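You operate a simulated robot arm through the tools that you are given. There is no shell and no other tool. Be economical: measure what you need, move in short steps, check, and stop when the job is done.

The job below is to be done with a simulated two-armed robot. You get a single attempt, and the scene is never put back.

Task
Screw the cap back on the glass bottle.

It is judged by the outcome, as a careful person would: the job done as asked, and still so three seconds after it is handed in. It fails if anything else is knocked over, pushed out of place, dropped, spilled or broken. A push-on lid holds only when it is set on centred and level and pressed home; a screw cap is set on level and turned clockwise until tight.

Robot
Two 7-joint arms with four-finger grippers on one trunk, on a base that drives. Base frame: it is fixed to the floor where the robot stands at the start and does not move with it; the origin is under the middle of the robot, x ahead of it, y to its left, z up; the surface under the hand at the start is at about z = 0.76. Units: m, degrees, N and s.
The left shoulder is at the start at [0.04, 0.181, 1.13], the right one opposite. With the tool pointing down near the work surface each hand reaches from about 0.3 to 0.84 m from the robot's upright axis, wherever it stands, measured 20 degrees to its own side. Payload 3.67 kg a hand.
Tool frame (each hand has its own): the origin (TCP) lies between the finger pads and is the grasp point; the fingertips stand 0.028 m ahead of it; z points along the fingers, y is the line along which they close. The gripper opens to 0.112 m. The gripper's body begins 0.073 m behind the TCP.
Orientation is that of the tool frame in the base frame, as a unit quaternion [x, y, z, w]. With the fingers straight down and closing along the base's y, the tool's x points along the base's -x, its y along +y and its z along -z.

Tools
- The arms move only by the tool nudge_tool. It takes "left_commands", "right_commands" or both (then of equal length, played together; a hand with none holds still); each is a list of rows, each a list of 7 numbers: the shift along the tool's x, y, z in mm, then the turn, a rotation vector about the tool's x, y, z in rad, then the closure in counts, from 0 (fully open) to 255 (shut). In form: [[dx, dy, dz, ax, ay, az, claw], ...]. A call has 1 to 10 rows; each row shifts and turns the commanded pose from where the row before left it, along the tool's axes as they then stand. A row lasts 0.2 s, in which the tool goes at most 0.05 m and 8.6 degrees; a call with a longer step from one row to the next is refused whole, and so is a gripper value outside its range. Where a pose cannot be reached the arm comes as near as it can. A force on the tool above 40 N (or 10 N above the force at the start of the call, whichever is more), or a blocked arm, ends the call early, and 0.2 s more pass. Each finger halts on what it meets, pressing with about 29 N; the grip force reading is that of the motor and also rises with nothing between the fingers. The clock runs only during rows and for 0.2 s after the last one: add rows that do not move to give the fingers time. The reply holds the time, the measured pose of the TCP, the force on the tool along the base axes, the opening and the grip force, in the units named above and with some noise, with the torque about the TCP (base axes, N m) and any sound that the robot's microphone picked up.
- Cameras (640 x 400 px; columns grow to the right, rows downward): "scene" is now at [0.1035, 0.0009, 1.3655]; the picture's right is [-0.02, -1.00, 0.00], its down [-0.61, 0.01, -0.79] and it looks along [0.79, -0.01, -0.61] (base axes); focal length 267 px, centre (320, 200). "left" rides on the left gripper at [0.06, 0.018, -0.104] in its tool frame; the picture's right is [-0.29, 0.96, 0.00], its down [-0.80, -0.24, -0.55] and it looks along [-0.53, -0.16, 0.83] (tool axes); focal length 234 px, centre (320, 200). "right" rides on the right gripper at [0.06, -0.018, -0.104] in its tool frame; the picture's right is [0.29, 0.96, 0.00], its down [-0.80, 0.24, -0.55] and it looks along [-0.53, 0.16, 0.83] (tool axes); focal length 234 px, centre (320, 200).
- camera(camera): a new picture of that camera. The clock stands still meanwhile.
- lift_body(by): slides the trunk up (or, below 0, down) by that many m; the arms and the scene camera ride with it, the base frame stays. It gives what a move gives, with no picture.
- steer(legs): drives the robot by 1 to 6 legs, each [ahead, left, turn to the left] in m, m and degrees, along the robot's own axes; the way and the turn of a leg run together, so that a leg with both is an arc; at most 1.5 m and 180 degrees a leg. The arms and the cameras ride along, it lands a little off, and it stops where it bumps. It gives what a move gives.
- pan_tilt(pan, tilt): turns the head with the scene camera to pan (to the left, within 86 degrees either way) and tilt (down, from -29 to 69), counted from straight ahead of the robot. It gives what a move gives.
- pixel_to_xyz(camera, pixels): there is no depth. For up to 12 entries [column, row, z] of the newest picture of that camera ("zoom" is the newest enlarged one), the place [x, y] in the base frame at which the ray of that pixel passes the height z, good to about 0.003 m, but the place of the scene camera against the robot may be out by one fixed shift of up to 0.012 m in any direction. The clock stands still meanwhile.
- enlarge(camera, box): a new picture of the part [left, top, right, bottom] of that camera's present view, enlarged. The clock stands still meanwhile.
- job_done(): hands the job in; it is judged then, once.

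Go step by step. Measure first, check grasps and placings, and put right what went wrong. The budget is 80 turns and 62 pictures, counting those below and the enlarged ones. Unless the task says otherwise, let go and move clear before handing in, and close with one line.

The tools are called as name(argument=value, ...) on one line, values as JSON. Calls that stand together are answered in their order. nudge_tool: Moves the arms, as the interface text tells. Its arguments: {"type":"object","properties":{"left_commands":{"type":"array","items":{"type":"array","items":{"type":"number"}}},"right_commands":{"type":"array","items":{"type":"array","items":{"type":"number"}}}},"required":[]} The other tools are called the same way: lift_body (by) slides the trunk up or down; steer (legs) drives the base; pan_tilt (pan, tilt) turns the head that bears the scene camera; camera (camera) takes a picture; pixel_to_xyz (camera, pixels) gives the place at which the rays of pixels pass given heights; enlarge (camera, box) takes an enlarged picture of a part of a camera's view; job_done () hands the job in.

At the start:

```text
time_s: 0.0
left_tcp_pos: [0.4545, 0.2264, 1.1299]
left_tool_rot: [-0.001, 1.0, 0.0, 0.0]
left_wrist_force: [0.7, 0.4, 0.4]
left_torque: [0.01, -0.02, 0.01]
left_grip_width: 0.112
left_finger_force: 0.1
right_tcp_pos: [0.5565, -0.178, 1.1296]
right_tool_rot: [0.0, 1.0, 0.0, 0.0]
right_wrist_force: [0.1, 0.7, 0.3]
right_torque: [0.05, 0.0, -0.04]
right_grip_width: 0.1122
right_finger_force: 0.0
trunk travel left (down, up): [-0.25, 0.264]
robot x, y, heading: [0.0004, -0.0002, -0.1]
head pan, tilt: [-0.9, 37.6]
```

scene: 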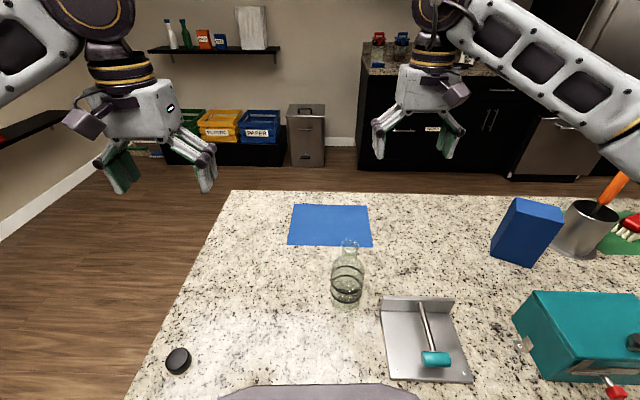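
right: 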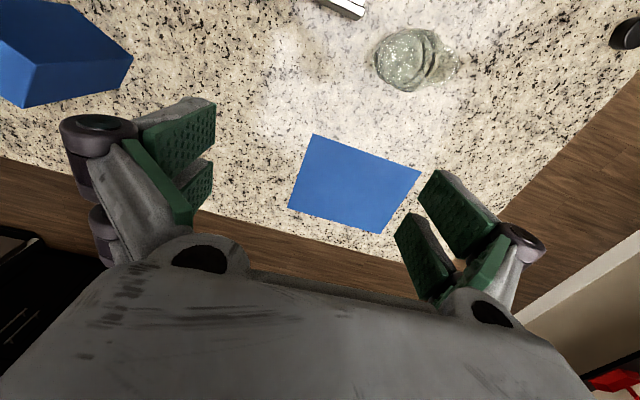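
left: 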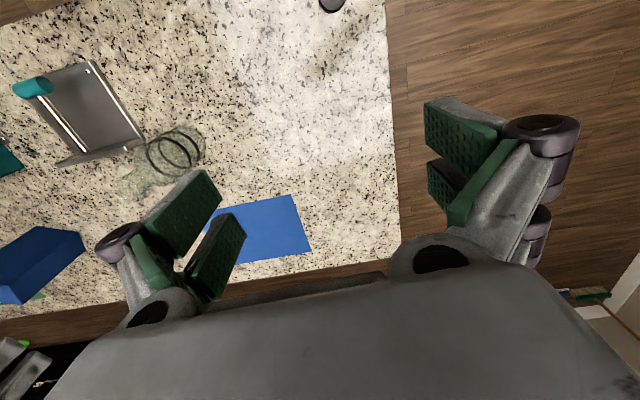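

The bottle stands near scene pixel (347,285) with its neck at (349,243), and the black cap lies near (178,360). I will enlarge both and measure them.

enlarge(camera="scene", box=[300, 220, 396, 316])

enlarge(camera="scene", box=[148, 335, 212, 385])

pixel_to_xyz(camera="scene", pixels=[[178, 360, 0.76], [178, 356, 0.78], [346, 303, 0.76], [346, 297, 0.76], [349, 243, 0.9], [349, 243, 0.93]])

```text
4.17 times, centred on (348, 268) of scene
```

zoom: 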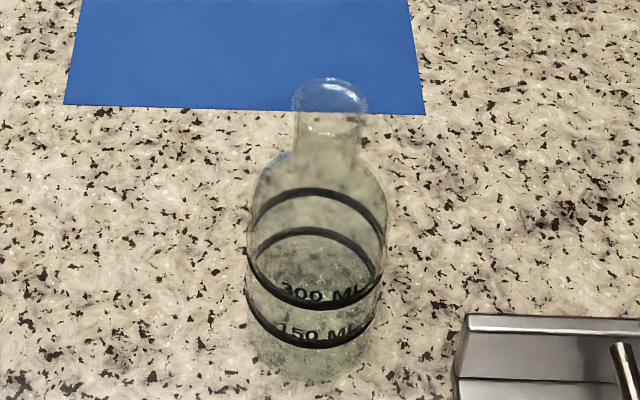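

```text
8.00 times, centred on (180, 360) of scene
```

zoom: 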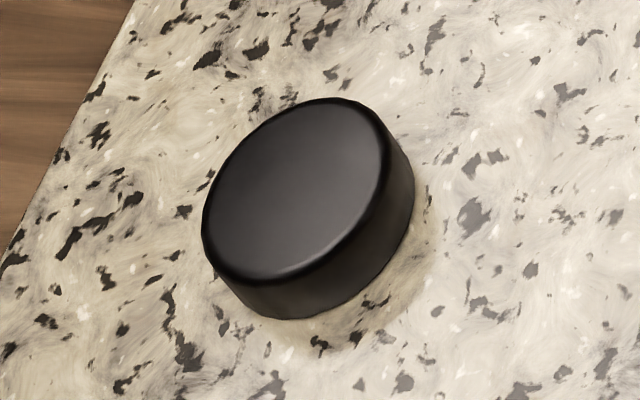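

```text
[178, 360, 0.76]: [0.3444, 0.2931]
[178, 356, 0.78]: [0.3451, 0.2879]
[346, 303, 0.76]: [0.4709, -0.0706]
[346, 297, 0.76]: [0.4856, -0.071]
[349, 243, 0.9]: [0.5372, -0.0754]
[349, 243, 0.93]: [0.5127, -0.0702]
```

The cap lies top up at about (0.345, 0.29), roughly 45 mm across. I will bring the left hand above it and take a closer look with the wrist camera.

nudge_tool(left_commands=[[22, 12.4, 36, 0, 0, 0, 0], [22, 12.4, 36, 0, 0, 0, 0], [22, 12.4, 36, 0, 0, 0, 0], [22, 12.4, 36, 0, 0, 0, 0], [22, 12.4, 36, 0, 0, 0, 0], [0, 0, 0, 0, 0, 0, 0]])

camera(camera="left")

camera(camera="scene")

```text
time_s: 1.4
left_tcp_pos: [0.3424, 0.2886, 0.9496]
left_tool_rot: [0.0, 1.0, -0.001, 0.0]
left_wrist_force: [0.0, 0.8, 0.2]
left_torque: [0.01, 0.02, 0.03]
left_grip_width: 0.112
left_finger_force: 0.0
right_tcp_pos: [0.5577, -0.1793, 1.1263]
right_tool_rot: [-0.001, 1.0, 0.0, 0.0]
right_wrist_force: [0.2, -0.4, 0.5]
right_torque: [0.01, 0.01, 0.01]
right_grip_width: 0.1121
right_finger_force: 0.2
trunk travel left (down, up): [-0.25, 0.264]
robot x, y, heading: [-0.0017, -0.0005, -0.2]
head pan, tilt: [-0.9, 37.6]
```

```text
56 pictures are left
```

left: 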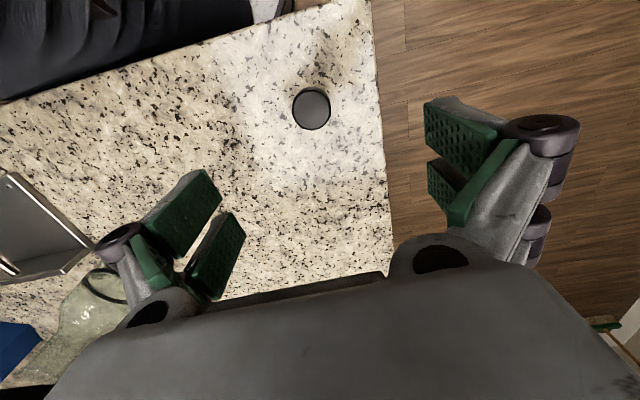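

```text
55 pictures are left
```

scene: 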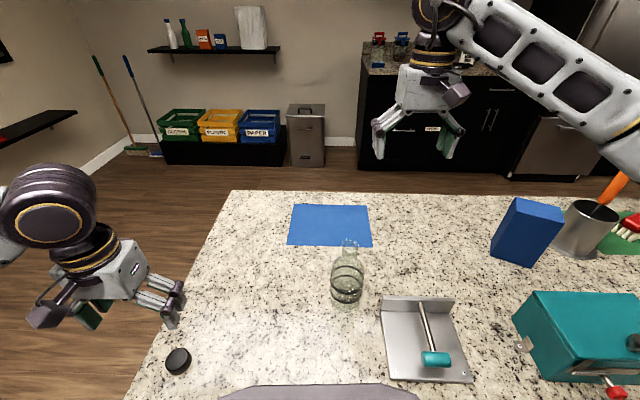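

The left camera sees the cap centred at (311,109) and about 39 px across. I will place it exactly.

pixel_to_xyz(camera="left", pixels=[[311, 107, 0.78], [311, 109, 0.77], [292, 108, 0.775], [331, 108, 0.775], [311, 88, 0.775], [311, 131, 0.765]])

enlarge(camera="right", box=[340, 10, 480, 110])

pixel_to_xyz(camera="right", pixels=[[390, 60, 0.76], [420, 60, 0.76], [420, 60, 0.92], [445, 65, 0.92]])

```text
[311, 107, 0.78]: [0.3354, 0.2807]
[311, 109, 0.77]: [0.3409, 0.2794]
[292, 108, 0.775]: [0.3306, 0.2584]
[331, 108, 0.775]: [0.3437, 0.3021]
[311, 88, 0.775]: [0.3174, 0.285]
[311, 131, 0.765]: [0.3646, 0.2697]
```

```text
4.00 times, centred on (410, 60) of right
```

zoom: 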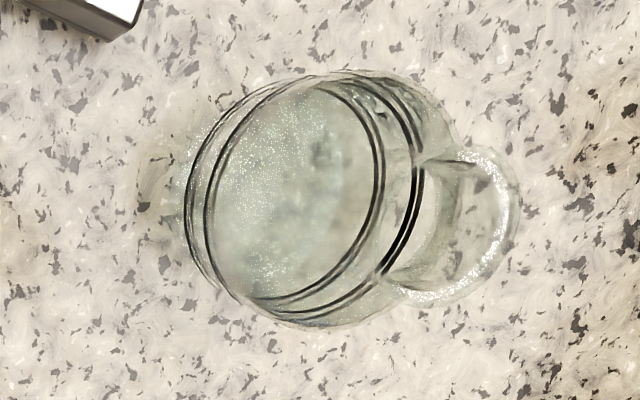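

```text
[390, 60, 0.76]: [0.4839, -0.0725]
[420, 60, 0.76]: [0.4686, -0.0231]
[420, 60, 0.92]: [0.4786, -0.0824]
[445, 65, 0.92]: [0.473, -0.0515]
```

The cap is at about (0.338, 0.281) with a diameter of 45 mm. I will go down to z 0.80 first and check.

nudge_tool(left_commands=[[4.4, -7.6, 35, 0, 0, 0, 0], [0, 0, 40, 0, 0, 0, 0], [0, 0, 40, 0, 0, 0, 0], [0, 0, 35, 0, 0, 0, 0], [0, 0, 0, 0, 0, 0, 0], [0, 0, 0, 0, 0, 0, 0]])

camera(camera="left")

```text
time_s: 2.8
left_tcp_pos: [0.339, 0.2799, 0.8014]
left_tool_rot: [-0.001, 1.0, 0.0, 0.0]
left_wrist_force: [-0.3, -1.7, -0.3]
left_torque: [0.02, 0.01, 0.0]
left_grip_width: 0.1119
left_finger_force: 0.1
right_tcp_pos: [0.5568, -0.1782, 1.1292]
right_tool_rot: [0.0, 1.0, -0.001, 0.0]
right_wrist_force: [-0.1, -0.3, -0.5]
right_torque: [0.05, 0.0, 0.0]
right_grip_width: 0.112
right_finger_force: 0.0
trunk travel left (down, up): [-0.25, 0.264]
robot x, y, heading: [0.0028, 0.0012, 0.1]
head pan, tilt: [-0.9, 37.6]
```

```text
53 pictures are left
```

left: 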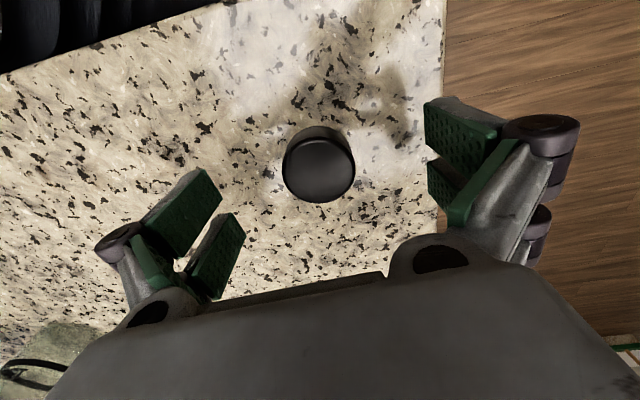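

pixel_to_xyz(camera="left", pixels=[[319, 171, 0.78], [319, 171, 0.775], [284, 165, 0.78], [355, 160, 0.78], [317, 128, 0.76], [320, 202, 0.78]])

```text
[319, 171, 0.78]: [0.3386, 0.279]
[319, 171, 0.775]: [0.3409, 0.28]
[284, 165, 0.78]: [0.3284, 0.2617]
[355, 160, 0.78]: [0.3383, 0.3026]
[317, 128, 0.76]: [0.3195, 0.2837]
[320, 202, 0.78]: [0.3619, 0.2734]
```

The cap is centred under the hand. I will lower the last 10 mm and close.

nudge_tool(left_commands=[[-0.5, 0, 10, 0, 0, 0, 0], [0, 0, 0, 0, 0, 0, 0], [0, 0, 0, 0, 0, 0, 120], [0, 0, 0, 0, 0, 0, 200], [0, 0, 0, 0, 0, 0, 255], [0, 0, 0, 0, 0, 0, 255], [0, 0, 0, 0, 0, 0, 255]])

camera(camera="left")

```text
time_s: 4.4
left_tcp_pos: [0.3375, 0.2812, 0.7904]
left_tool_rot: [0.0, 1.0, 0.0, 0.0]
left_wrist_force: [-0.6, 1.2, -0.3]
left_torque: [-0.01, 0.01, -0.02]
left_grip_width: 0.0397
left_finger_force: 28.8
right_tcp_pos: [0.5566, -0.1783, 1.1288]
right_tool_rot: [0.0, 1.0, 0.001, 0.0]
right_wrist_force: [-0.1, 0.5, 0.2]
right_torque: [-0.01, 0.0, -0.01]
right_grip_width: 0.112
right_finger_force: 0.2
trunk travel left (down, up): [-0.25, 0.264]
robot x, y, heading: [0.001, 0.0009, 0.2]
head pan, tilt: [-0.9, 37.6]
```

```text
52 pictures are left
```

left: 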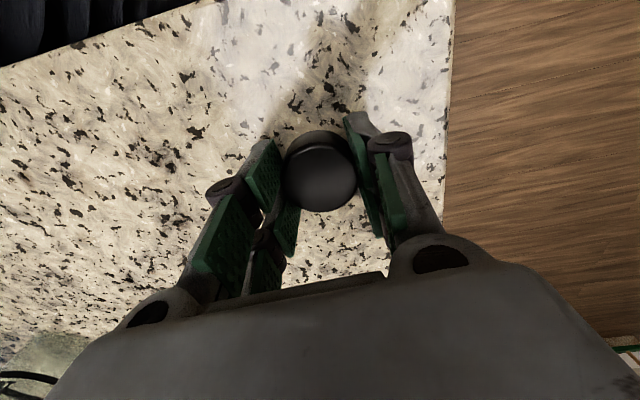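

The grip width is 39.7 mm, so I want to see how the cap sits between the pads.

enlarge(camera="left", box=[240, 100, 400, 250])

enlarge(camera="scene", box=[100, 280, 260, 400])

```text
2.67 times, centred on (320, 175) of left
```

zoom: 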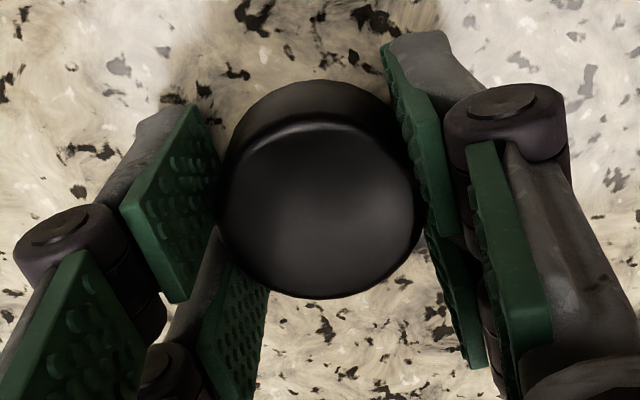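

```text
3.33 times, centred on (180, 340) of scene
```

zoom: 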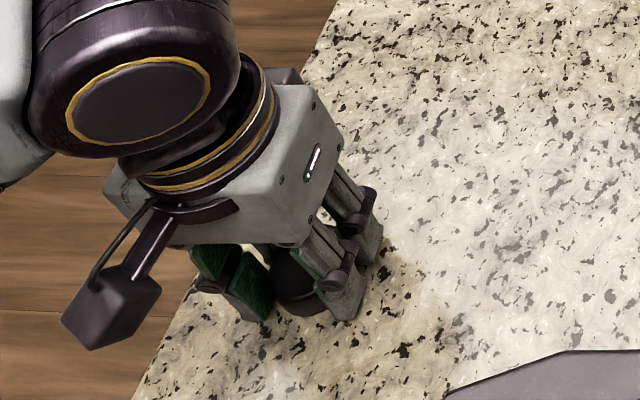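

The pads look closed on the sides of the cap. I will lift and check that it came along.

nudge_tool(left_commands=[[0, 0, -15, 0, 0, 0, 255], [0, 0, -35, 0, 0, 0, 255], [0, 0, -45, 0, 0, 0, 255], [0, 0, -45, 0, 0, 0, 255], [0, 0, -45, 0, 0, 0, 255], [0, 0, -45, 0, 0, 0, 255], [0, 0, 0, 0, 0, 0, 255]])

enlarge(camera="left", box=[240, 100, 400, 250])

enlarge(camera="scene", box=[60, 160, 260, 360])

```text
time_s: 6.0
left_tcp_pos: [0.3397, 0.2796, 1.0224]
left_tool_rot: [0.0, 1.0, 0.0, 0.0]
left_wrist_force: [0.2, 0.6, -0.5]
left_torque: [-0.08, 0.01, -0.02]
left_grip_width: 0.0395
left_finger_force: 29.1
right_tcp_pos: [0.5554, -0.1788, 1.1285]
right_tool_rot: [0.0, 1.0, 0.0, 0.0]
right_wrist_force: [0.3, -0.4, -0.8]
right_torque: [-0.06, -0.04, -0.01]
right_grip_width: 0.1119
right_finger_force: 0.0
trunk travel left (down, up): [-0.25, 0.264]
robot x, y, heading: [0.0033, 0.0036, -0.2]
head pan, tilt: [-0.9, 37.6]
```

```text
2.67 times, centred on (320, 175) of left
```

zoom: 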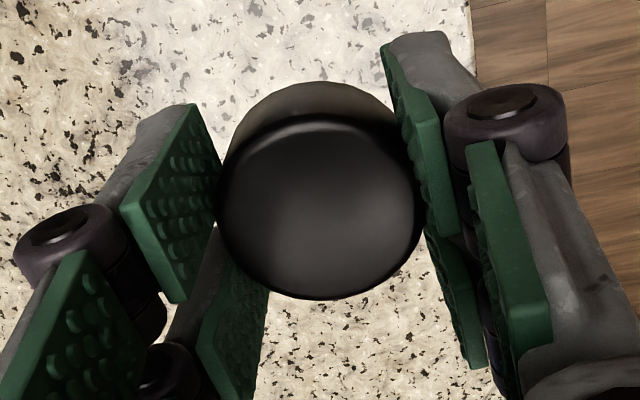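

```text
2.00 times, centred on (160, 260) of scene
```

zoom: 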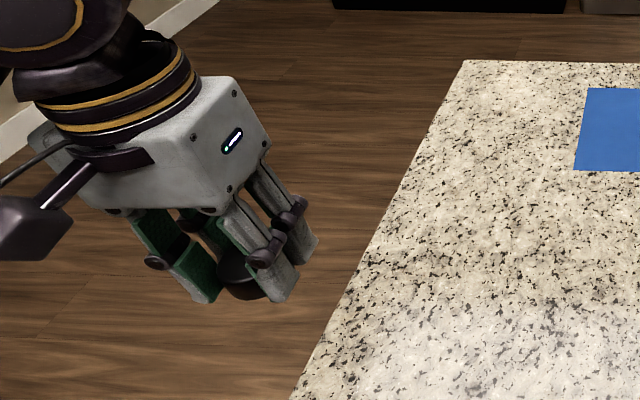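

The cap is held level, and its centre lies within about a millimetre of the tool axis. I will turn the right hand so that it can steady the bottle from the right side, and look at the bottle more closely on the way.

nudge_tool(right_commands=[[0, 0, 0, 0, 0, 0.15, 0], [0, 0, 0, 0, 0, 0.15, 0], [0, 0, 0, 0, 0, 0.15, 0], [0, 0, 0, 0, 0, 0.15, 0], [0, 0, 0, 0, 0, 0.15, 0], [0, 0, 0, 0, 0, 0.15, 0], [0, 0, 0, 0, 0, 0.15, 0], [0, 0, 0, 0, 0, 0.15, 0], [0, 0, 0, 0, 0, 0.15, 0], [0, 0, 0, 0, 0, 0.15, 0]])

nudge_tool(right_commands=[[0, 0, 0, 0, 0, 0.0708, 0], [-20, -10, 20, 0, 0.149, 0, 0], [-20, -10, 20, 0, 0.149, 0, 0], [-20, -10, 20, 0, 0.149, 0, 0], [0, -10, 20, 0, 0.149, 0, 0], [0, -10, 20, 0, 0.149, 0, 0], [0, -10, 20, 0, 0.149, 0, 0], [0, -10, 0, 0, 0.149, 0, 0], [0, 0, 0, 0, 0, 0, 0]])

camera(camera="right")

camera(camera="scene")

```text
time_s: 8.2
left_tcp_pos: [0.3414, 0.2794, 1.0222]
left_tool_rot: [0.0, 1.0, 0.0, 0.0]
left_wrist_force: [-0.4, 0.3, -0.2]
left_torque: [-0.01, 0.0, 0.0]
left_grip_width: 0.0395
left_finger_force: 28.9
right_tcp_pos: [0.5558, -0.1793, 1.128]
right_tool_rot: [0.682, 0.732, 0.0, 0.0]
right_wrist_force: [-0.1, -0.5, 0.6]
right_torque: [0.03, -0.04, -0.01]
right_grip_width: 0.1118
right_finger_force: 0.0
trunk travel left (down, up): [-0.25, 0.264]
robot x, y, heading: [-0.0018, -0.0037, -0.0]
head pan, tilt: [-0.9, 37.6]
```

```text
time_s: 10.2
left_tcp_pos: [0.3412, 0.2802, 1.023]
left_tool_rot: [0.0, 1.0, -0.001, 0.001]
left_wrist_force: [1.2, 0.3, -0.1]
left_torque: [-0.03, -0.02, 0.01]
left_grip_width: 0.0395
left_finger_force: 29.3
right_tcp_pos: [0.4867, -0.1935, 1.0111]
right_tool_rot: [0.612, 0.614, 0.352, -0.353]
right_wrist_force: [-0.5, 0.3, 0.3]
right_torque: [-0.01, 0.02, 0.0]
right_grip_width: 0.1119
right_finger_force: 0.1
trunk travel left (down, up): [-0.25, 0.264]
robot x, y, heading: [-0.0, 0.003, 0.1]
head pan, tilt: [-0.9, 37.6]
```

```text
47 pictures are left
```

right: 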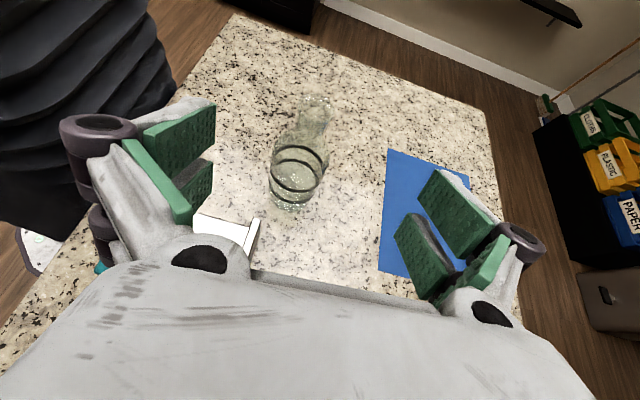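

```text
46 pictures are left
```

scene: 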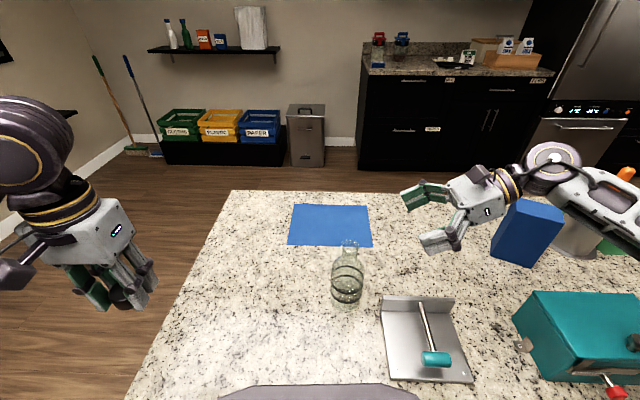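

The right hand has a clear oblique view of the bottle at (300,160). I will enlarge that for an exact position.

enlarge(camera="right", box=[230, 80, 390, 230])

enlarge(camera="scene", box=[320, 230, 376, 318])

```text
2.67 times, centred on (310, 155) of right
```

zoom: 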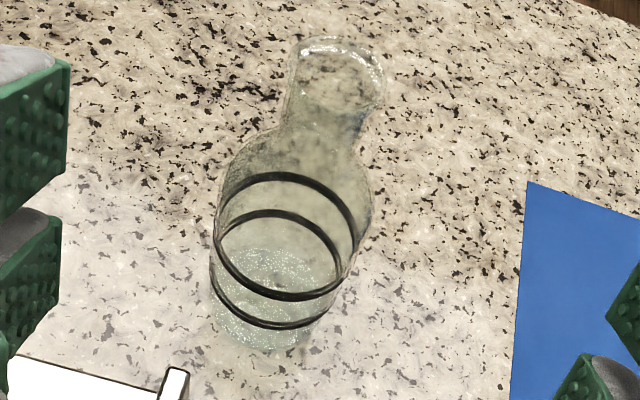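

```text
4.55 times, centred on (348, 274) of scene
```

zoom: 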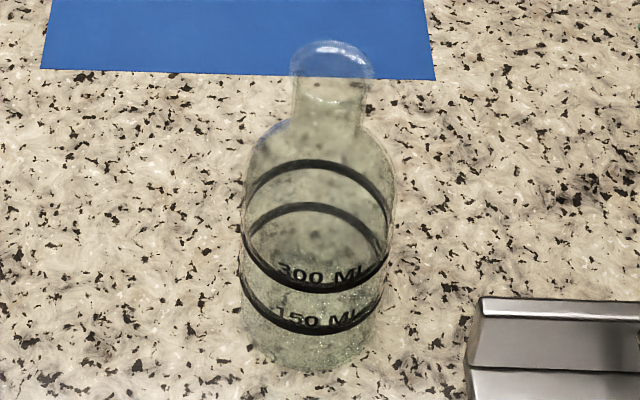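

pixel_to_xyz(camera="right", pixels=[[292.4, 191.7, 0.765], [288.3, 211, 0.76], [316.4, 108.9, 0.9], [316.4, 108.9, 0.92], [316.4, 108.9, 0.94], [299, 109, 0.92], [334.3, 109, 0.92], [270, 175, 0.8], [325, 175, 0.8], [260, 217, 0.8], [259, 217, 0.82]])

pixel_to_xyz(camera="scene", pixels=[[346.5, 298.6, 0.765], [350.6, 246, 0.9], [350.6, 246, 0.92], [350.6, 246, 0.94], [342, 246, 0.92], [359.5, 246, 0.92], [346.5, 311.8, 0.76]])

```text
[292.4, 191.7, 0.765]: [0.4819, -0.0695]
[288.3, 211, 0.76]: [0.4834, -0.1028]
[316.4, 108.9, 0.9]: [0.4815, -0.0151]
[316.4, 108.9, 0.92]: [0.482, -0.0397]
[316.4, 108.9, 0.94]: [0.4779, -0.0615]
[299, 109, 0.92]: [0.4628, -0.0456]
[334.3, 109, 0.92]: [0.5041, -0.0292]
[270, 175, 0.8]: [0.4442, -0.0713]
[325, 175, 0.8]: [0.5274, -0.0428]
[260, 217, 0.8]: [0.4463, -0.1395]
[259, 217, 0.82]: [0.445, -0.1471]
```

```text
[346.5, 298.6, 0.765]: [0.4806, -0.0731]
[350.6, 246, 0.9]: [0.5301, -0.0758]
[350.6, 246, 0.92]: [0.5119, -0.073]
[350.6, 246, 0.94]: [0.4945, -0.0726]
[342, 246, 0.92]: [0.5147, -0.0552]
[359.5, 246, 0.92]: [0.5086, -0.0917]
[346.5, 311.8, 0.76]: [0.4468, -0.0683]
```

pixel_to_xyz(camera="scene", pixels=[[380, 297, 0.78], [380, 297, 0.8], [380, 297, 0.82], [381, 312, 0.76], [455, 297, 0.8], [390, 380, 0.76]])

enlarge(camera="right", box=[170, 180, 290, 280])

```text
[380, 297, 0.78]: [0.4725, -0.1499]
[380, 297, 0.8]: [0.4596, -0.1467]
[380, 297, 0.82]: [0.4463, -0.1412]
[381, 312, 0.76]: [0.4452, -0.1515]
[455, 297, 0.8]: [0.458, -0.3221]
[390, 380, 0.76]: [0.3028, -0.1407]
```

```text
4.00 times, centred on (230, 230) of right
```

zoom: 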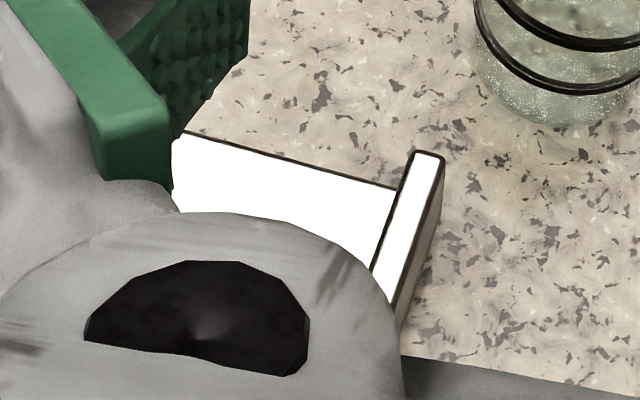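

The bottle axis is at about (0.481, -0.067), with the rim at about z 0.945. The stand's wall tops out near 0.80, so I will approach above it with the right hand tilted 30° below horizontal.

nudge_tool(right_commands=[[-25.5, -1.5, 21, 0, 0, 0, 0], [-25.5, -1.5, 21, 0, 0, 0, 0], [-25.5, -1.5, 21, 0, 0, 0, 0], [-25.5, -1.5, 21, 0, 0, 0, 0], [0, 0, 0, 0, 0, 0, 0], [0, 0, 0, 0, 0, 0, 0]])

camera(camera="right")

camera(camera="scene")

```text
time_s: 11.6
left_tcp_pos: [0.3406, 0.2793, 1.022]
left_tool_rot: [0.0, 1.0, 0.001, -0.001]
left_wrist_force: [-0.3, 0.9, -0.3]
left_torque: [0.0, 0.02, 0.01]
left_grip_width: 0.0397
left_finger_force: 28.6
right_tcp_pos: [0.4793, -0.1745, 0.8808]
right_tool_rot: [0.613, 0.613, 0.353, -0.352]
right_wrist_force: [-0.3, 0.1, 0.0]
right_torque: [0.01, 0.0, 0.05]
right_grip_width: 0.1118
right_finger_force: 0.0
trunk travel left (down, up): [-0.25, 0.264]
robot x, y, heading: [0.001, -0.0014, 0.1]
head pan, tilt: [-0.9, 37.6]
```

```text
42 pictures are left
```

right: 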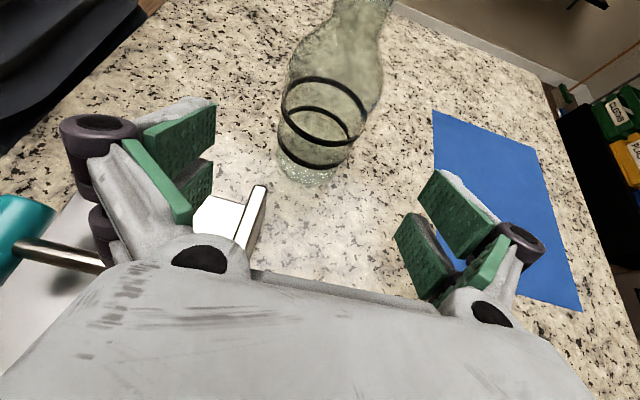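

```text
41 pictures are left
```

scene: 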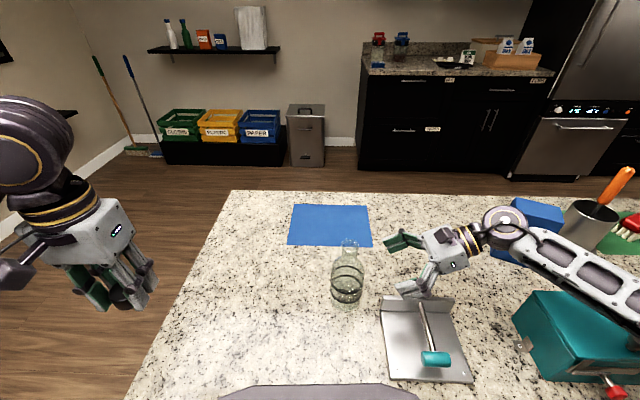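

pixel_to_xyz(camera="right", pixels=[[303, 186, 0.76], [277, 145, 0.78], [350, 148, 0.78], [284, 85, 0.84], [371, 112, 0.83]])

pixel_to_xyz(camera="scene", pixels=[[491, 255, 0.76], [530, 267, 0.76], [513, 199, 0.88], [519, 340, 0.78], [525, 305, 0.88]])

```text
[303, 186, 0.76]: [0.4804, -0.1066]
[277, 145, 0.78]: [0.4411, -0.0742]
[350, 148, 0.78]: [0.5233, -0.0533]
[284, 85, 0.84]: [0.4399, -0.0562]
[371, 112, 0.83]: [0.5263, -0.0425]
```

```text
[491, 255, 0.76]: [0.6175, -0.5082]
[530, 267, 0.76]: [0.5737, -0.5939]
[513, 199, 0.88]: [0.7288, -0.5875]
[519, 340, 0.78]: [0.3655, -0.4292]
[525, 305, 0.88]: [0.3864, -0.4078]
```

The bottle centre is at about (0.4825, -0.066), lined up between the fingers. I will advance along the tool axis in small steps.

nudge_tool(right_commands=[[0, 3, 24, 0, 0, 0, 0], [0, 0, 25, 0, 0, 0, 0], [0, 0, 25, 0, 0, 0, 0], [0, 0, 25, 0, 0, 0, 0], [0, 0, 20, 0, 0, 0, 0], [0, 0, 0, 0, 0, 0, 0]])

camera(camera="right")

camera(camera="scene")

```text
time_s: 13.0
left_tcp_pos: [0.3402, 0.2805, 1.0221]
left_tool_rot: [0.0, 1.0, 0.0, 0.0]
left_wrist_force: [-0.3, -0.4, 0.0]
left_torque: [0.03, 0.0, 0.01]
left_grip_width: 0.0398
left_finger_force: 29.1
right_tcp_pos: [0.4837, -0.0728, 0.8208]
right_tool_rot: [0.612, 0.614, 0.352, -0.353]
right_wrist_force: [1.0, 1.2, -0.4]
right_torque: [0.01, -0.01, 0.02]
right_grip_width: 0.1117
right_finger_force: 0.0
trunk travel left (down, up): [-0.25, 0.264]
robot x, y, heading: [-0.0025, 0.0018, 0.1]
head pan, tilt: [-0.9, 37.6]
```

```text
40 pictures are left
```

right: 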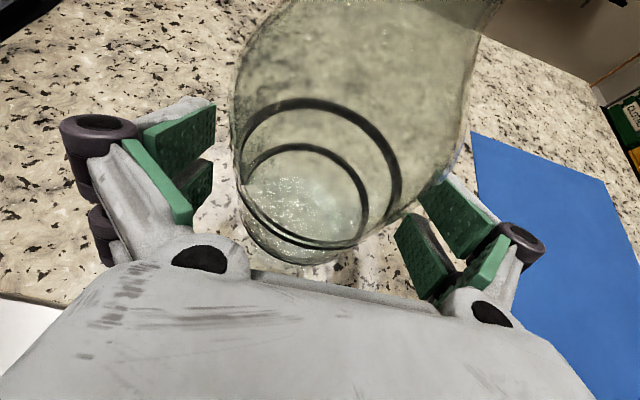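

```text
39 pictures are left
```

scene: 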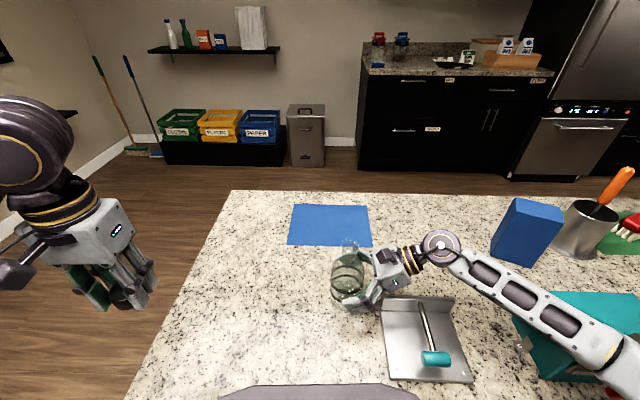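

Fingers straddle the bottle with no contact. I will close gently in stages.

nudge_tool(right_commands=[[0, 0, 4, 0, 0, 0, 30], [0, 0, 0, 0, 0, 0, 50], [0, 0, 0, 0, 0, 0, 60], [0, 0, 0, 0, 0, 0, 68], [0, 0, 0, 0, 0, 0, 76], [0, 0, 0, 0, 0, 0, 84], [0, 0, 0, 0, 0, 0, 90], [0, 0, 0, 0, 0, 0, 90]])

camera(camera="right")

```text
time_s: 14.8
left_tcp_pos: [0.3399, 0.2794, 1.0224]
left_tool_rot: [0.0, 1.0, 0.001, 0.0]
left_wrist_force: [-0.5, 0.6, -0.2]
left_torque: [0.01, 0.03, 0.0]
left_grip_width: 0.0396
left_finger_force: 29.0
right_tcp_pos: [0.4834, -0.0679, 0.8191]
right_tool_rot: [0.613, 0.614, 0.352, -0.352]
right_wrist_force: [-0.8, -0.3, 1.1]
right_torque: [0.0, 0.07, 0.0]
right_grip_width: 0.0748
right_finger_force: 29.1
trunk travel left (down, up): [-0.25, 0.264]
robot x, y, heading: [-0.0005, -0.0036, 0.2]
head pan, tilt: [-0.9, 37.6]
```

```text
38 pictures are left
```

right: 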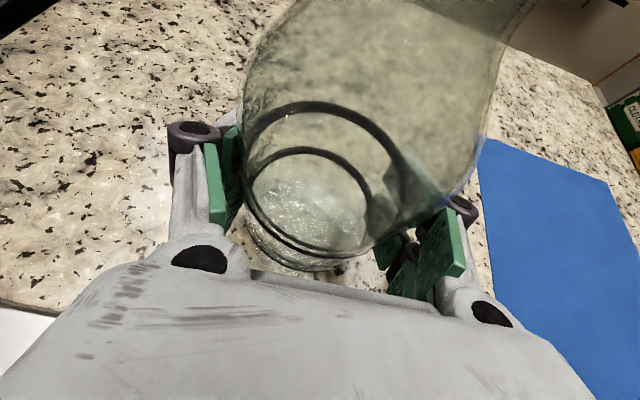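

The bottle is gripped firmly at 74.8 mm. I will carry the cap over to above the neck.

nudge_tool(left_commands=[[-18, -43, -6, 0, 0, 0, 255], [-18, -43, -6, 0, 0, 0, 255], [-18, -43, -6, 0, 0, 0, 255], [-18, -43, -6, 0, 0, 0, 255], [-18, -43, -4, 0, 0, 0, 255], [-18, -43, 0, 0, 0, 0, 255], [-18, -43, 0, 0, 0, 0, 255], [-17, -45, 0, 0, 0, 0, 255], [0, 0, 0, 0, 0, 0, 255], [0, 0, 0, 0, 0, 0, 255]])

camera(camera="left")

camera(camera="scene")

```text
time_s: 17.0
left_tcp_pos: [0.4845, -0.066, 1.0497]
left_tool_rot: [0.0, 1.0, 0.0, -0.001]
left_wrist_force: [0.6, -0.8, -0.2]
left_torque: [0.0, -0.03, 0.03]
left_grip_width: 0.0396
left_finger_force: 29.5
right_tcp_pos: [0.4828, -0.0685, 0.8185]
right_tool_rot: [0.613, 0.613, 0.352, -0.353]
right_wrist_force: [0.6, 1.2, 3.2]
right_torque: [-0.15, 0.02, 0.03]
right_grip_width: 0.0746
right_finger_force: 29.0
trunk travel left (down, up): [-0.25, 0.264]
robot x, y, heading: [-0.0035, -0.0025, 0.1]
head pan, tilt: [-0.9, 37.6]
```

```text
37 pictures are left
```

left: 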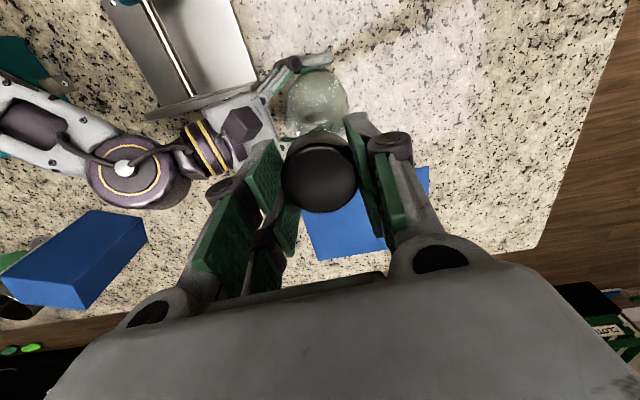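

```text
36 pictures are left
```

scene: 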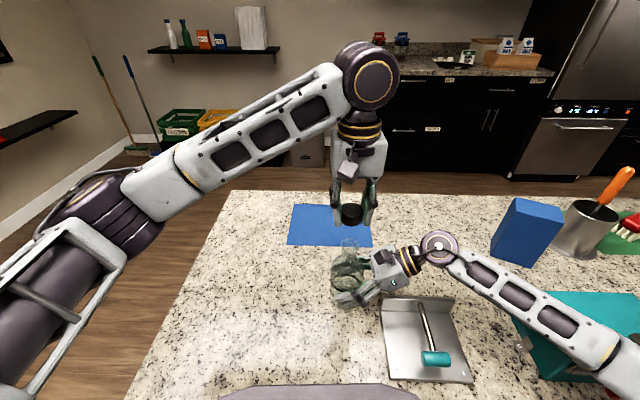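

The cap hangs above the neck: scene (351,213) against the rim at (350,245). I will enlarge both views to check alignment.

enlarge(camera="left", box=[260, 50, 380, 150])

enlarge(camera="scene", box=[310, 190, 390, 270])

```text
4.00 times, centred on (320, 100) of left
```

zoom: 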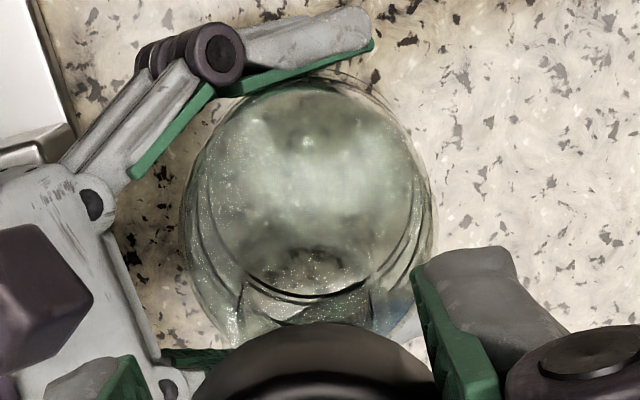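

```text
5.00 times, centred on (350, 230) of scene
```

zoom: 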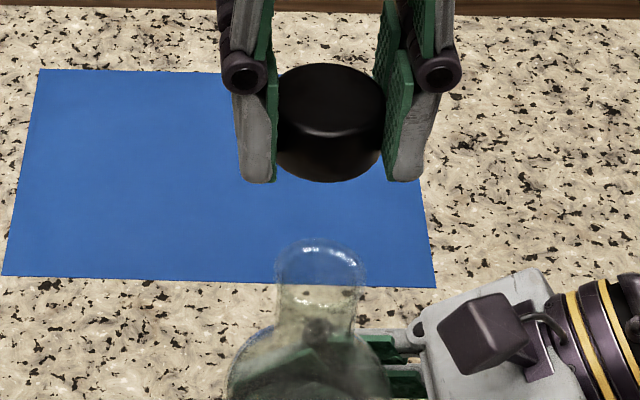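

pixel_to_xyz(camera="scene", pixels=[[352, 218.8, 1.019], [350.2, 243.4, 0.93], [350.2, 243.4, 0.94], [350.2, 243.4, 0.95], [350.2, 243.4, 0.96], [341.5, 243.4, 0.945], [358.8, 243.4, 0.945], [340.8, 219, 1.019], [363.2, 219, 1.019]])

```text
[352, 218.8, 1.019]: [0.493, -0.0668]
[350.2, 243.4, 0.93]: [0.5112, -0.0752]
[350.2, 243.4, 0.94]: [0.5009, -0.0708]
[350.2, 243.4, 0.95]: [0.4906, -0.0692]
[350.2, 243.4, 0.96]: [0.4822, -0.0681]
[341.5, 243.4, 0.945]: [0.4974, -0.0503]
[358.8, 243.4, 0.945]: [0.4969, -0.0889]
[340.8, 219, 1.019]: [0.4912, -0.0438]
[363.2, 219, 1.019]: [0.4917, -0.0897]
```

The scene view says the rim is about 2 mm to the -y side of the cap, at z of about 0.949. I will shift the hand 50 mm forward so that the left camera can see the rim itself.

nudge_tool(left_commands=[[-25, 0, 0, 0, 0, 0, 255], [-25, 0, 0, 0, 0, 0, 255], [0, 0, 0, 0, 0, 0, 255], [0, 0, 0, 0, 0, 0, 255]])

enlarge(camera="left", box=[220, 0, 400, 120])

```text
time_s: 18.0
left_tcp_pos: [0.5331, -0.0646, 1.0497]
left_tool_rot: [0.001, 1.0, 0.0, -0.001]
left_wrist_force: [0.1, 0.3, -0.3]
left_torque: [0.01, -0.04, -0.01]
left_grip_width: 0.0397
left_finger_force: 29.0
right_tcp_pos: [0.4834, -0.0672, 0.8195]
right_tool_rot: [0.613, 0.613, 0.353, -0.352]
right_wrist_force: [-1.1, -0.3, 3.9]
right_torque: [0.06, 0.05, 0.01]
right_grip_width: 0.0748
right_finger_force: 29.0
trunk travel left (down, up): [-0.25, 0.264]
robot x, y, heading: [0.0028, 0.0026, 0.1]
head pan, tilt: [-0.9, 37.6]
```

```text
3.33 times, centred on (310, 60) of left
```

zoom: 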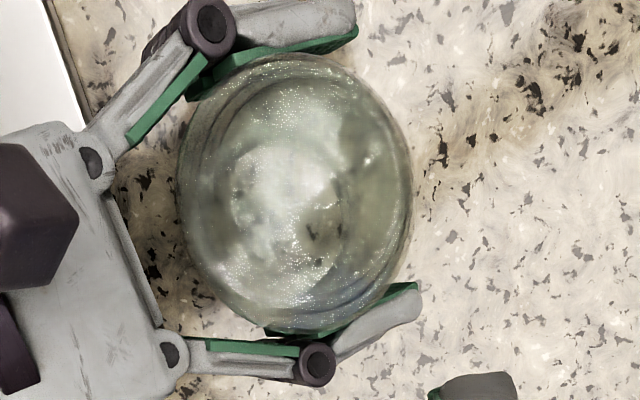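

enlarge(camera="left", box=[265, 15, 345, 105])

```text
4.44 times, centred on (305, 60) of left
```

zoom: 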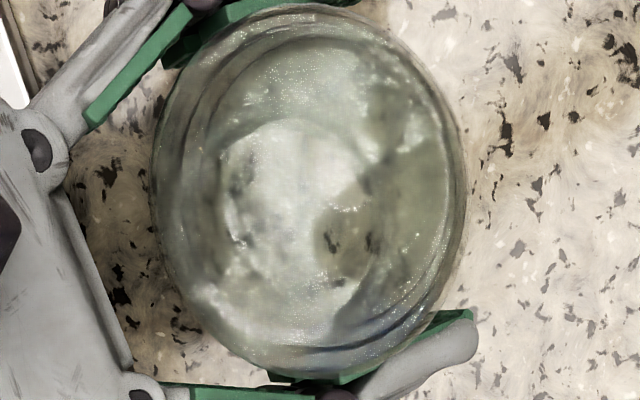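

pixel_to_xyz(camera="zoom", pixels=[[298, 207, 0.949], [222, 205, 0.949], [375, 205, 0.949], [310, 190, 0.82], [152, 190, 0.82], [466, 190, 0.82], [310, 5, 0.82], [300, 380, 0.82]])

```text
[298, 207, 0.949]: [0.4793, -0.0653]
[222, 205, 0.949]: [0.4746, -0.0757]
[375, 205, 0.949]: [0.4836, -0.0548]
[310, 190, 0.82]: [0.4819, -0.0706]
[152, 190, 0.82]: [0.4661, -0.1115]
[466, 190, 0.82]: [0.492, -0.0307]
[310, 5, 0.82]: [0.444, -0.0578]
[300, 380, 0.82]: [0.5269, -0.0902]
```

Both estimates agree that the bottle axis is near (0.483, -0.069). I will go back over it and pre-turn the hand counter-clockwise, to leave room for the clockwise screwing.

nudge_tool(left_commands=[[25, -1.5, 0, 0, 0, 0, 255], [25, -1, 0, 0, 0, 0, 255], [0, 0, 0, 0, 0, -0.15, 255], [0, 0, 0, 0, 0, -0.15, 255], [0, 0, 0, 0, 0, -0.15, 255], [0, 0, 0, 0, 0, -0.15, 255], [0, 0, 0, 0, 0, -0.15, 255], [0, 0, 0, 0, 0, -0.15, 255], [0, 0, 0, 0, 0, -0.15, 255], [0, 0, 0, 0, 0, -0.15, 255]])

nudge_tool(left_commands=[[0, 0, 0, 0, 0, -0.15, 255], [0, 0, 0, 0, 0, -0.15, 255], [0, 0, 0, 0, 0, -0.0708, 255], [0, 0, 0, 0, 0, 0, 255]])

camera(camera="scene")

enlarge(camera="left", box=[240, 40, 400, 160])

```text
time_s: 20.2
left_tcp_pos: [0.4823, -0.0682, 1.0486]
left_tool_rot: [-0.566, 0.824, -0.001, 0.0]
left_wrist_force: [0.4, -0.2, 0.1]
left_torque: [0.0, 0.01, 0.02]
left_grip_width: 0.0396
left_finger_force: 29.8
right_tcp_pos: [0.4823, -0.0675, 0.8184]
right_tool_rot: [0.612, 0.614, 0.352, -0.353]
right_wrist_force: [-1.2, 0.5, 3.0]
right_torque: [0.0, 0.06, -0.01]
right_grip_width: 0.0744
right_finger_force: 29.1
trunk travel left (down, up): [-0.25, 0.264]
robot x, y, heading: [0.0022, 0.0004, -0.0]
head pan, tilt: [-0.9, 37.6]
```

```text
time_s: 21.2
left_tcp_pos: [0.4822, -0.0679, 1.0486]
left_tool_rot: [0.708, -0.707, 0.0, 0.001]
left_wrist_force: [0.6, -0.3, -0.6]
left_torque: [-0.01, 0.0, 0.01]
left_grip_width: 0.0397
left_finger_force: 29.3
right_tcp_pos: [0.4823, -0.0677, 0.8181]
right_tool_rot: [0.613, 0.613, 0.353, -0.353]
right_wrist_force: [-0.7, 0.7, 2.0]
right_torque: [0.01, 0.03, 0.06]
right_grip_width: 0.0747
right_finger_force: 29.4
trunk travel left (down, up): [-0.25, 0.264]
robot x, y, heading: [-0.0005, 0.0023, 0.0]
head pan, tilt: [-0.9, 37.6]
```

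```text
31 pictures are left
```

scene: 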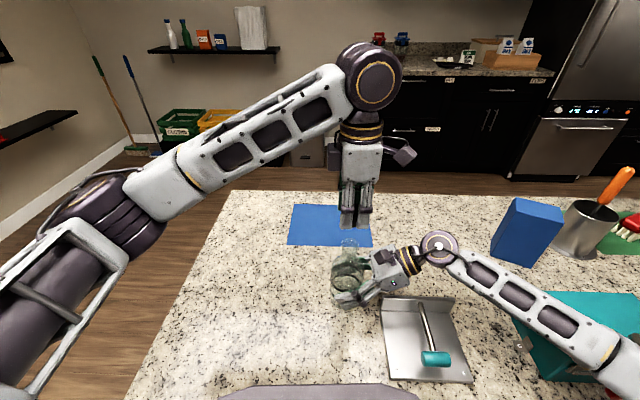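

```text
3.33 times, centred on (320, 100) of left
```

zoom: 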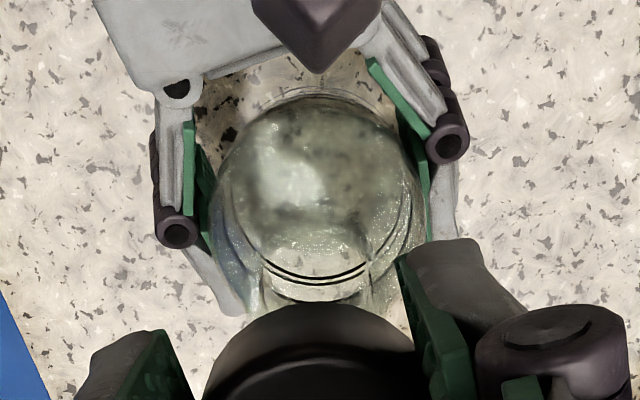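

The cap and bottle look concentric in both directions. I will descend 60 mm to just above the rim and check.

nudge_tool(left_commands=[[0, 0, 30, 0, 0, 0, 255], [0, 0, 25, 0, 0, 0, 255], [0, 0, 5, 0, 0, 0, 255], [0, 0, 0, 0, 0, 0, 255]])

enlarge(camera="scene", box=[310, 190, 390, 270])

enlarge(camera="left", box=[240, 70, 400, 190])

```text
time_s: 22.2
left_tcp_pos: [0.4816, -0.0683, 0.9891]
left_tool_rot: [-0.707, 0.708, 0.0, 0.0]
left_wrist_force: [-0.5, 0.3, 0.0]
left_torque: [0.0, 0.03, -0.01]
left_grip_width: 0.0394
left_finger_force: 29.6
right_tcp_pos: [0.4836, -0.0691, 0.8187]
right_tool_rot: [0.613, 0.613, 0.352, -0.353]
right_wrist_force: [-0.6, 0.1, 2.5]
right_torque: [-0.01, 0.03, 0.0]
right_grip_width: 0.0745
right_finger_force: 29.4
trunk travel left (down, up): [-0.25, 0.264]
robot x, y, heading: [-0.003, -0.0006, 0.0]
head pan, tilt: [-0.9, 37.6]
```

```text
5.00 times, centred on (350, 230) of scene
```

zoom: 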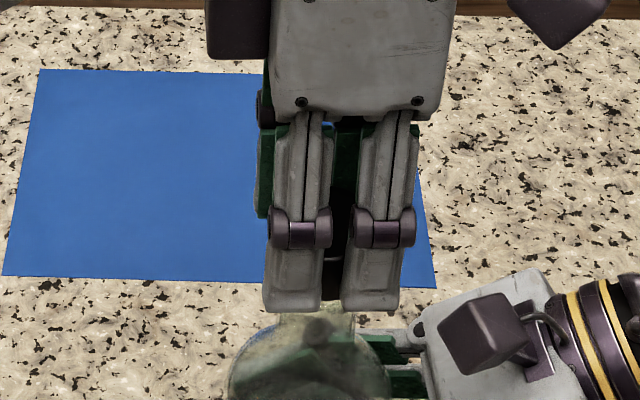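

```text
3.33 times, centred on (320, 130) of left
```

zoom: 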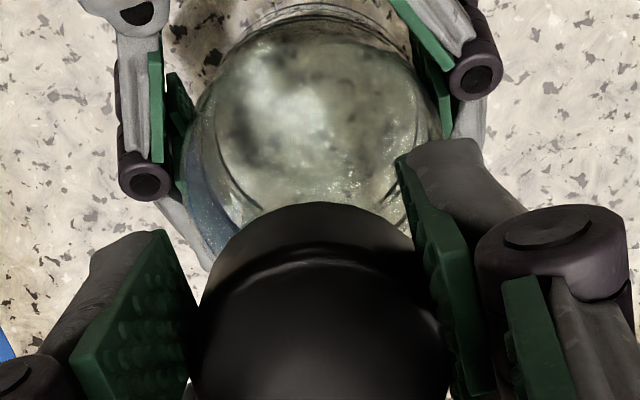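

Neck and cap line up to within about a millimetre. I will lower gently until contact.

nudge_tool(left_commands=[[0, -1, 2, 0, 0, 0, 255], [0, 0, 2, 0, 0, 0, 255], [0, 0, 2, 0, 0, 0, 255], [0, 0, 2, 0, 0, 0, 255], [0, 0, 0, 0, 0, 0, 255]])

```text
time_s: 23.4
left_tcp_pos: [0.4831, -0.068, 0.983]
left_tool_rot: [-0.706, 0.708, -0.003, 0.001]
left_wrist_force: [-2.5, -7.8, 28.9]
left_torque: [-0.19, 0.04, -0.04]
left_grip_width: 0.0394
left_finger_force: 29.0
right_tcp_pos: [0.4841, -0.0666, 0.8188]
right_tool_rot: [0.613, 0.613, 0.353, -0.352]
right_wrist_force: [8.4, 9.3, -4.3]
right_torque: [-0.2, -0.02, -0.17]
right_grip_width: 0.0745
right_finger_force: 28.8
trunk travel left (down, up): [-0.25, 0.264]
robot x, y, heading: [0.0002, 0.0002, -0.0]
head pan, tilt: [-0.9, 37.6]
```

Contact came at TCP z 0.983 with 29 N, and the torque says it is nearly centred. I will ease off slightly and try turning clockwise.

nudge_tool(left_commands=[[0.5, 0, -1, 0, 0, 0, 255], [0, 0, 0, 0, 0, 0.1, 255], [0, 0, 0, 0, 0, 0.14, 255], [0, 0, 0, 0, 0, 0.14, 255], [0, 0, 0, 0, 0, 0.14, 255], [0, 0, 0, 0, 0, 0, 255]])

enlarge(camera="left", box=[240, 70, 400, 190])

enlarge(camera="scene", box=[310, 200, 390, 280])

```text
time_s: 24.8
left_tcp_pos: [0.4832, -0.0686, 0.9824]
left_tool_rot: [-0.501, 0.866, 0.0, 0.0]
left_wrist_force: [-3.3, -8.6, 18.3]
left_torque: [-0.41, 0.05, -0.01]
left_grip_width: 0.0397
left_finger_force: 28.8
right_tcp_pos: [0.4835, -0.0685, 0.8193]
right_tool_rot: [0.613, 0.613, 0.353, -0.352]
right_wrist_force: [6.4, 8.9, -3.5]
right_torque: [-0.43, -0.06, -0.12]
right_grip_width: 0.0745
right_finger_force: 29.0
trunk travel left (down, up): [-0.25, 0.264]
robot x, y, heading: [0.0007, -0.0004, -0.1]
head pan, tilt: [-0.9, 37.6]
```

```text
3.33 times, centred on (320, 130) of left
```

zoom: 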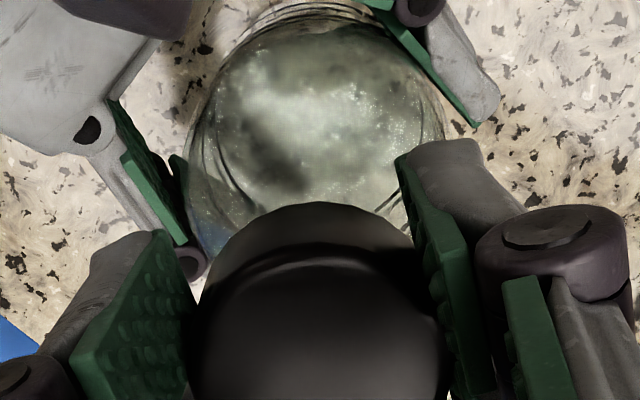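

```text
5.00 times, centred on (350, 240) of scene
```

zoom: 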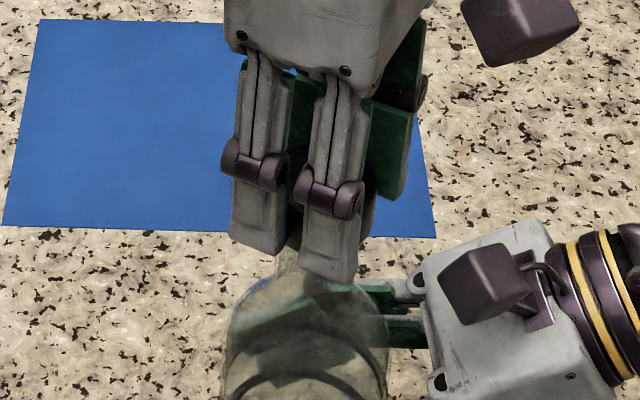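

There is a steady side force of -8.6 N along y, so the cap sits a bit too far toward +y. I will shift it 1.5 mm to -y, then turn further.

nudge_tool(left_commands=[[1.5, -0.3, 0, 0, 0, 0, 255], [0, 0, 0, 0, 0, 0, 255]])

nudge_tool(left_commands=[[0, 0, 0.2, 0, 0, 0.14, 255], [0, 0, 0.2, 0, 0, 0.14, 255], [0, 0, 0.2, 0, 0, 0.14, 255], [0, 0, 0.2, 0, 0, 0.14, 255], [0, 0, 0, 0, 0, 0, 255]])

```text
time_s: 25.4
left_tcp_pos: [0.4828, -0.0689, 0.9801]
left_tool_rot: [-0.503, 0.864, 0.0, 0.001]
left_wrist_force: [-0.6, 4.4, 14.9]
left_torque: [0.13, 0.03, -0.01]
left_grip_width: 0.0396
left_finger_force: 28.8
right_tcp_pos: [0.482, -0.0681, 0.8181]
right_tool_rot: [0.613, 0.614, 0.352, -0.351]
right_wrist_force: [3.2, -1.5, -2.0]
right_torque: [0.82, -0.11, 0.04]
right_grip_width: 0.0745
right_finger_force: 29.1
trunk travel left (down, up): [-0.25, 0.264]
robot x, y, heading: [-0.0004, -0.0021, 0.3]
head pan, tilt: [-0.9, 37.6]
```

```text
time_s: 26.6
left_tcp_pos: [0.4828, -0.0695, 0.9811]
left_tool_rot: [-0.242, 0.97, -0.001, 0.0]
left_wrist_force: [0.8, 7.8, 14.2]
left_torque: [0.49, -0.12, 0.0]
left_grip_width: 0.0395
left_finger_force: 29.7
right_tcp_pos: [0.4824, -0.0686, 0.819]
right_tool_rot: [0.613, 0.613, 0.353, -0.351]
right_wrist_force: [-0.3, -8.4, 0.3]
right_torque: [0.46, 0.04, 0.01]
right_grip_width: 0.075
right_finger_force: 28.6
trunk travel left (down, up): [-0.25, 0.264]
robot x, y, heading: [0.0038, 0.0012, 0.2]
head pan, tilt: [-0.9, 37.6]
```

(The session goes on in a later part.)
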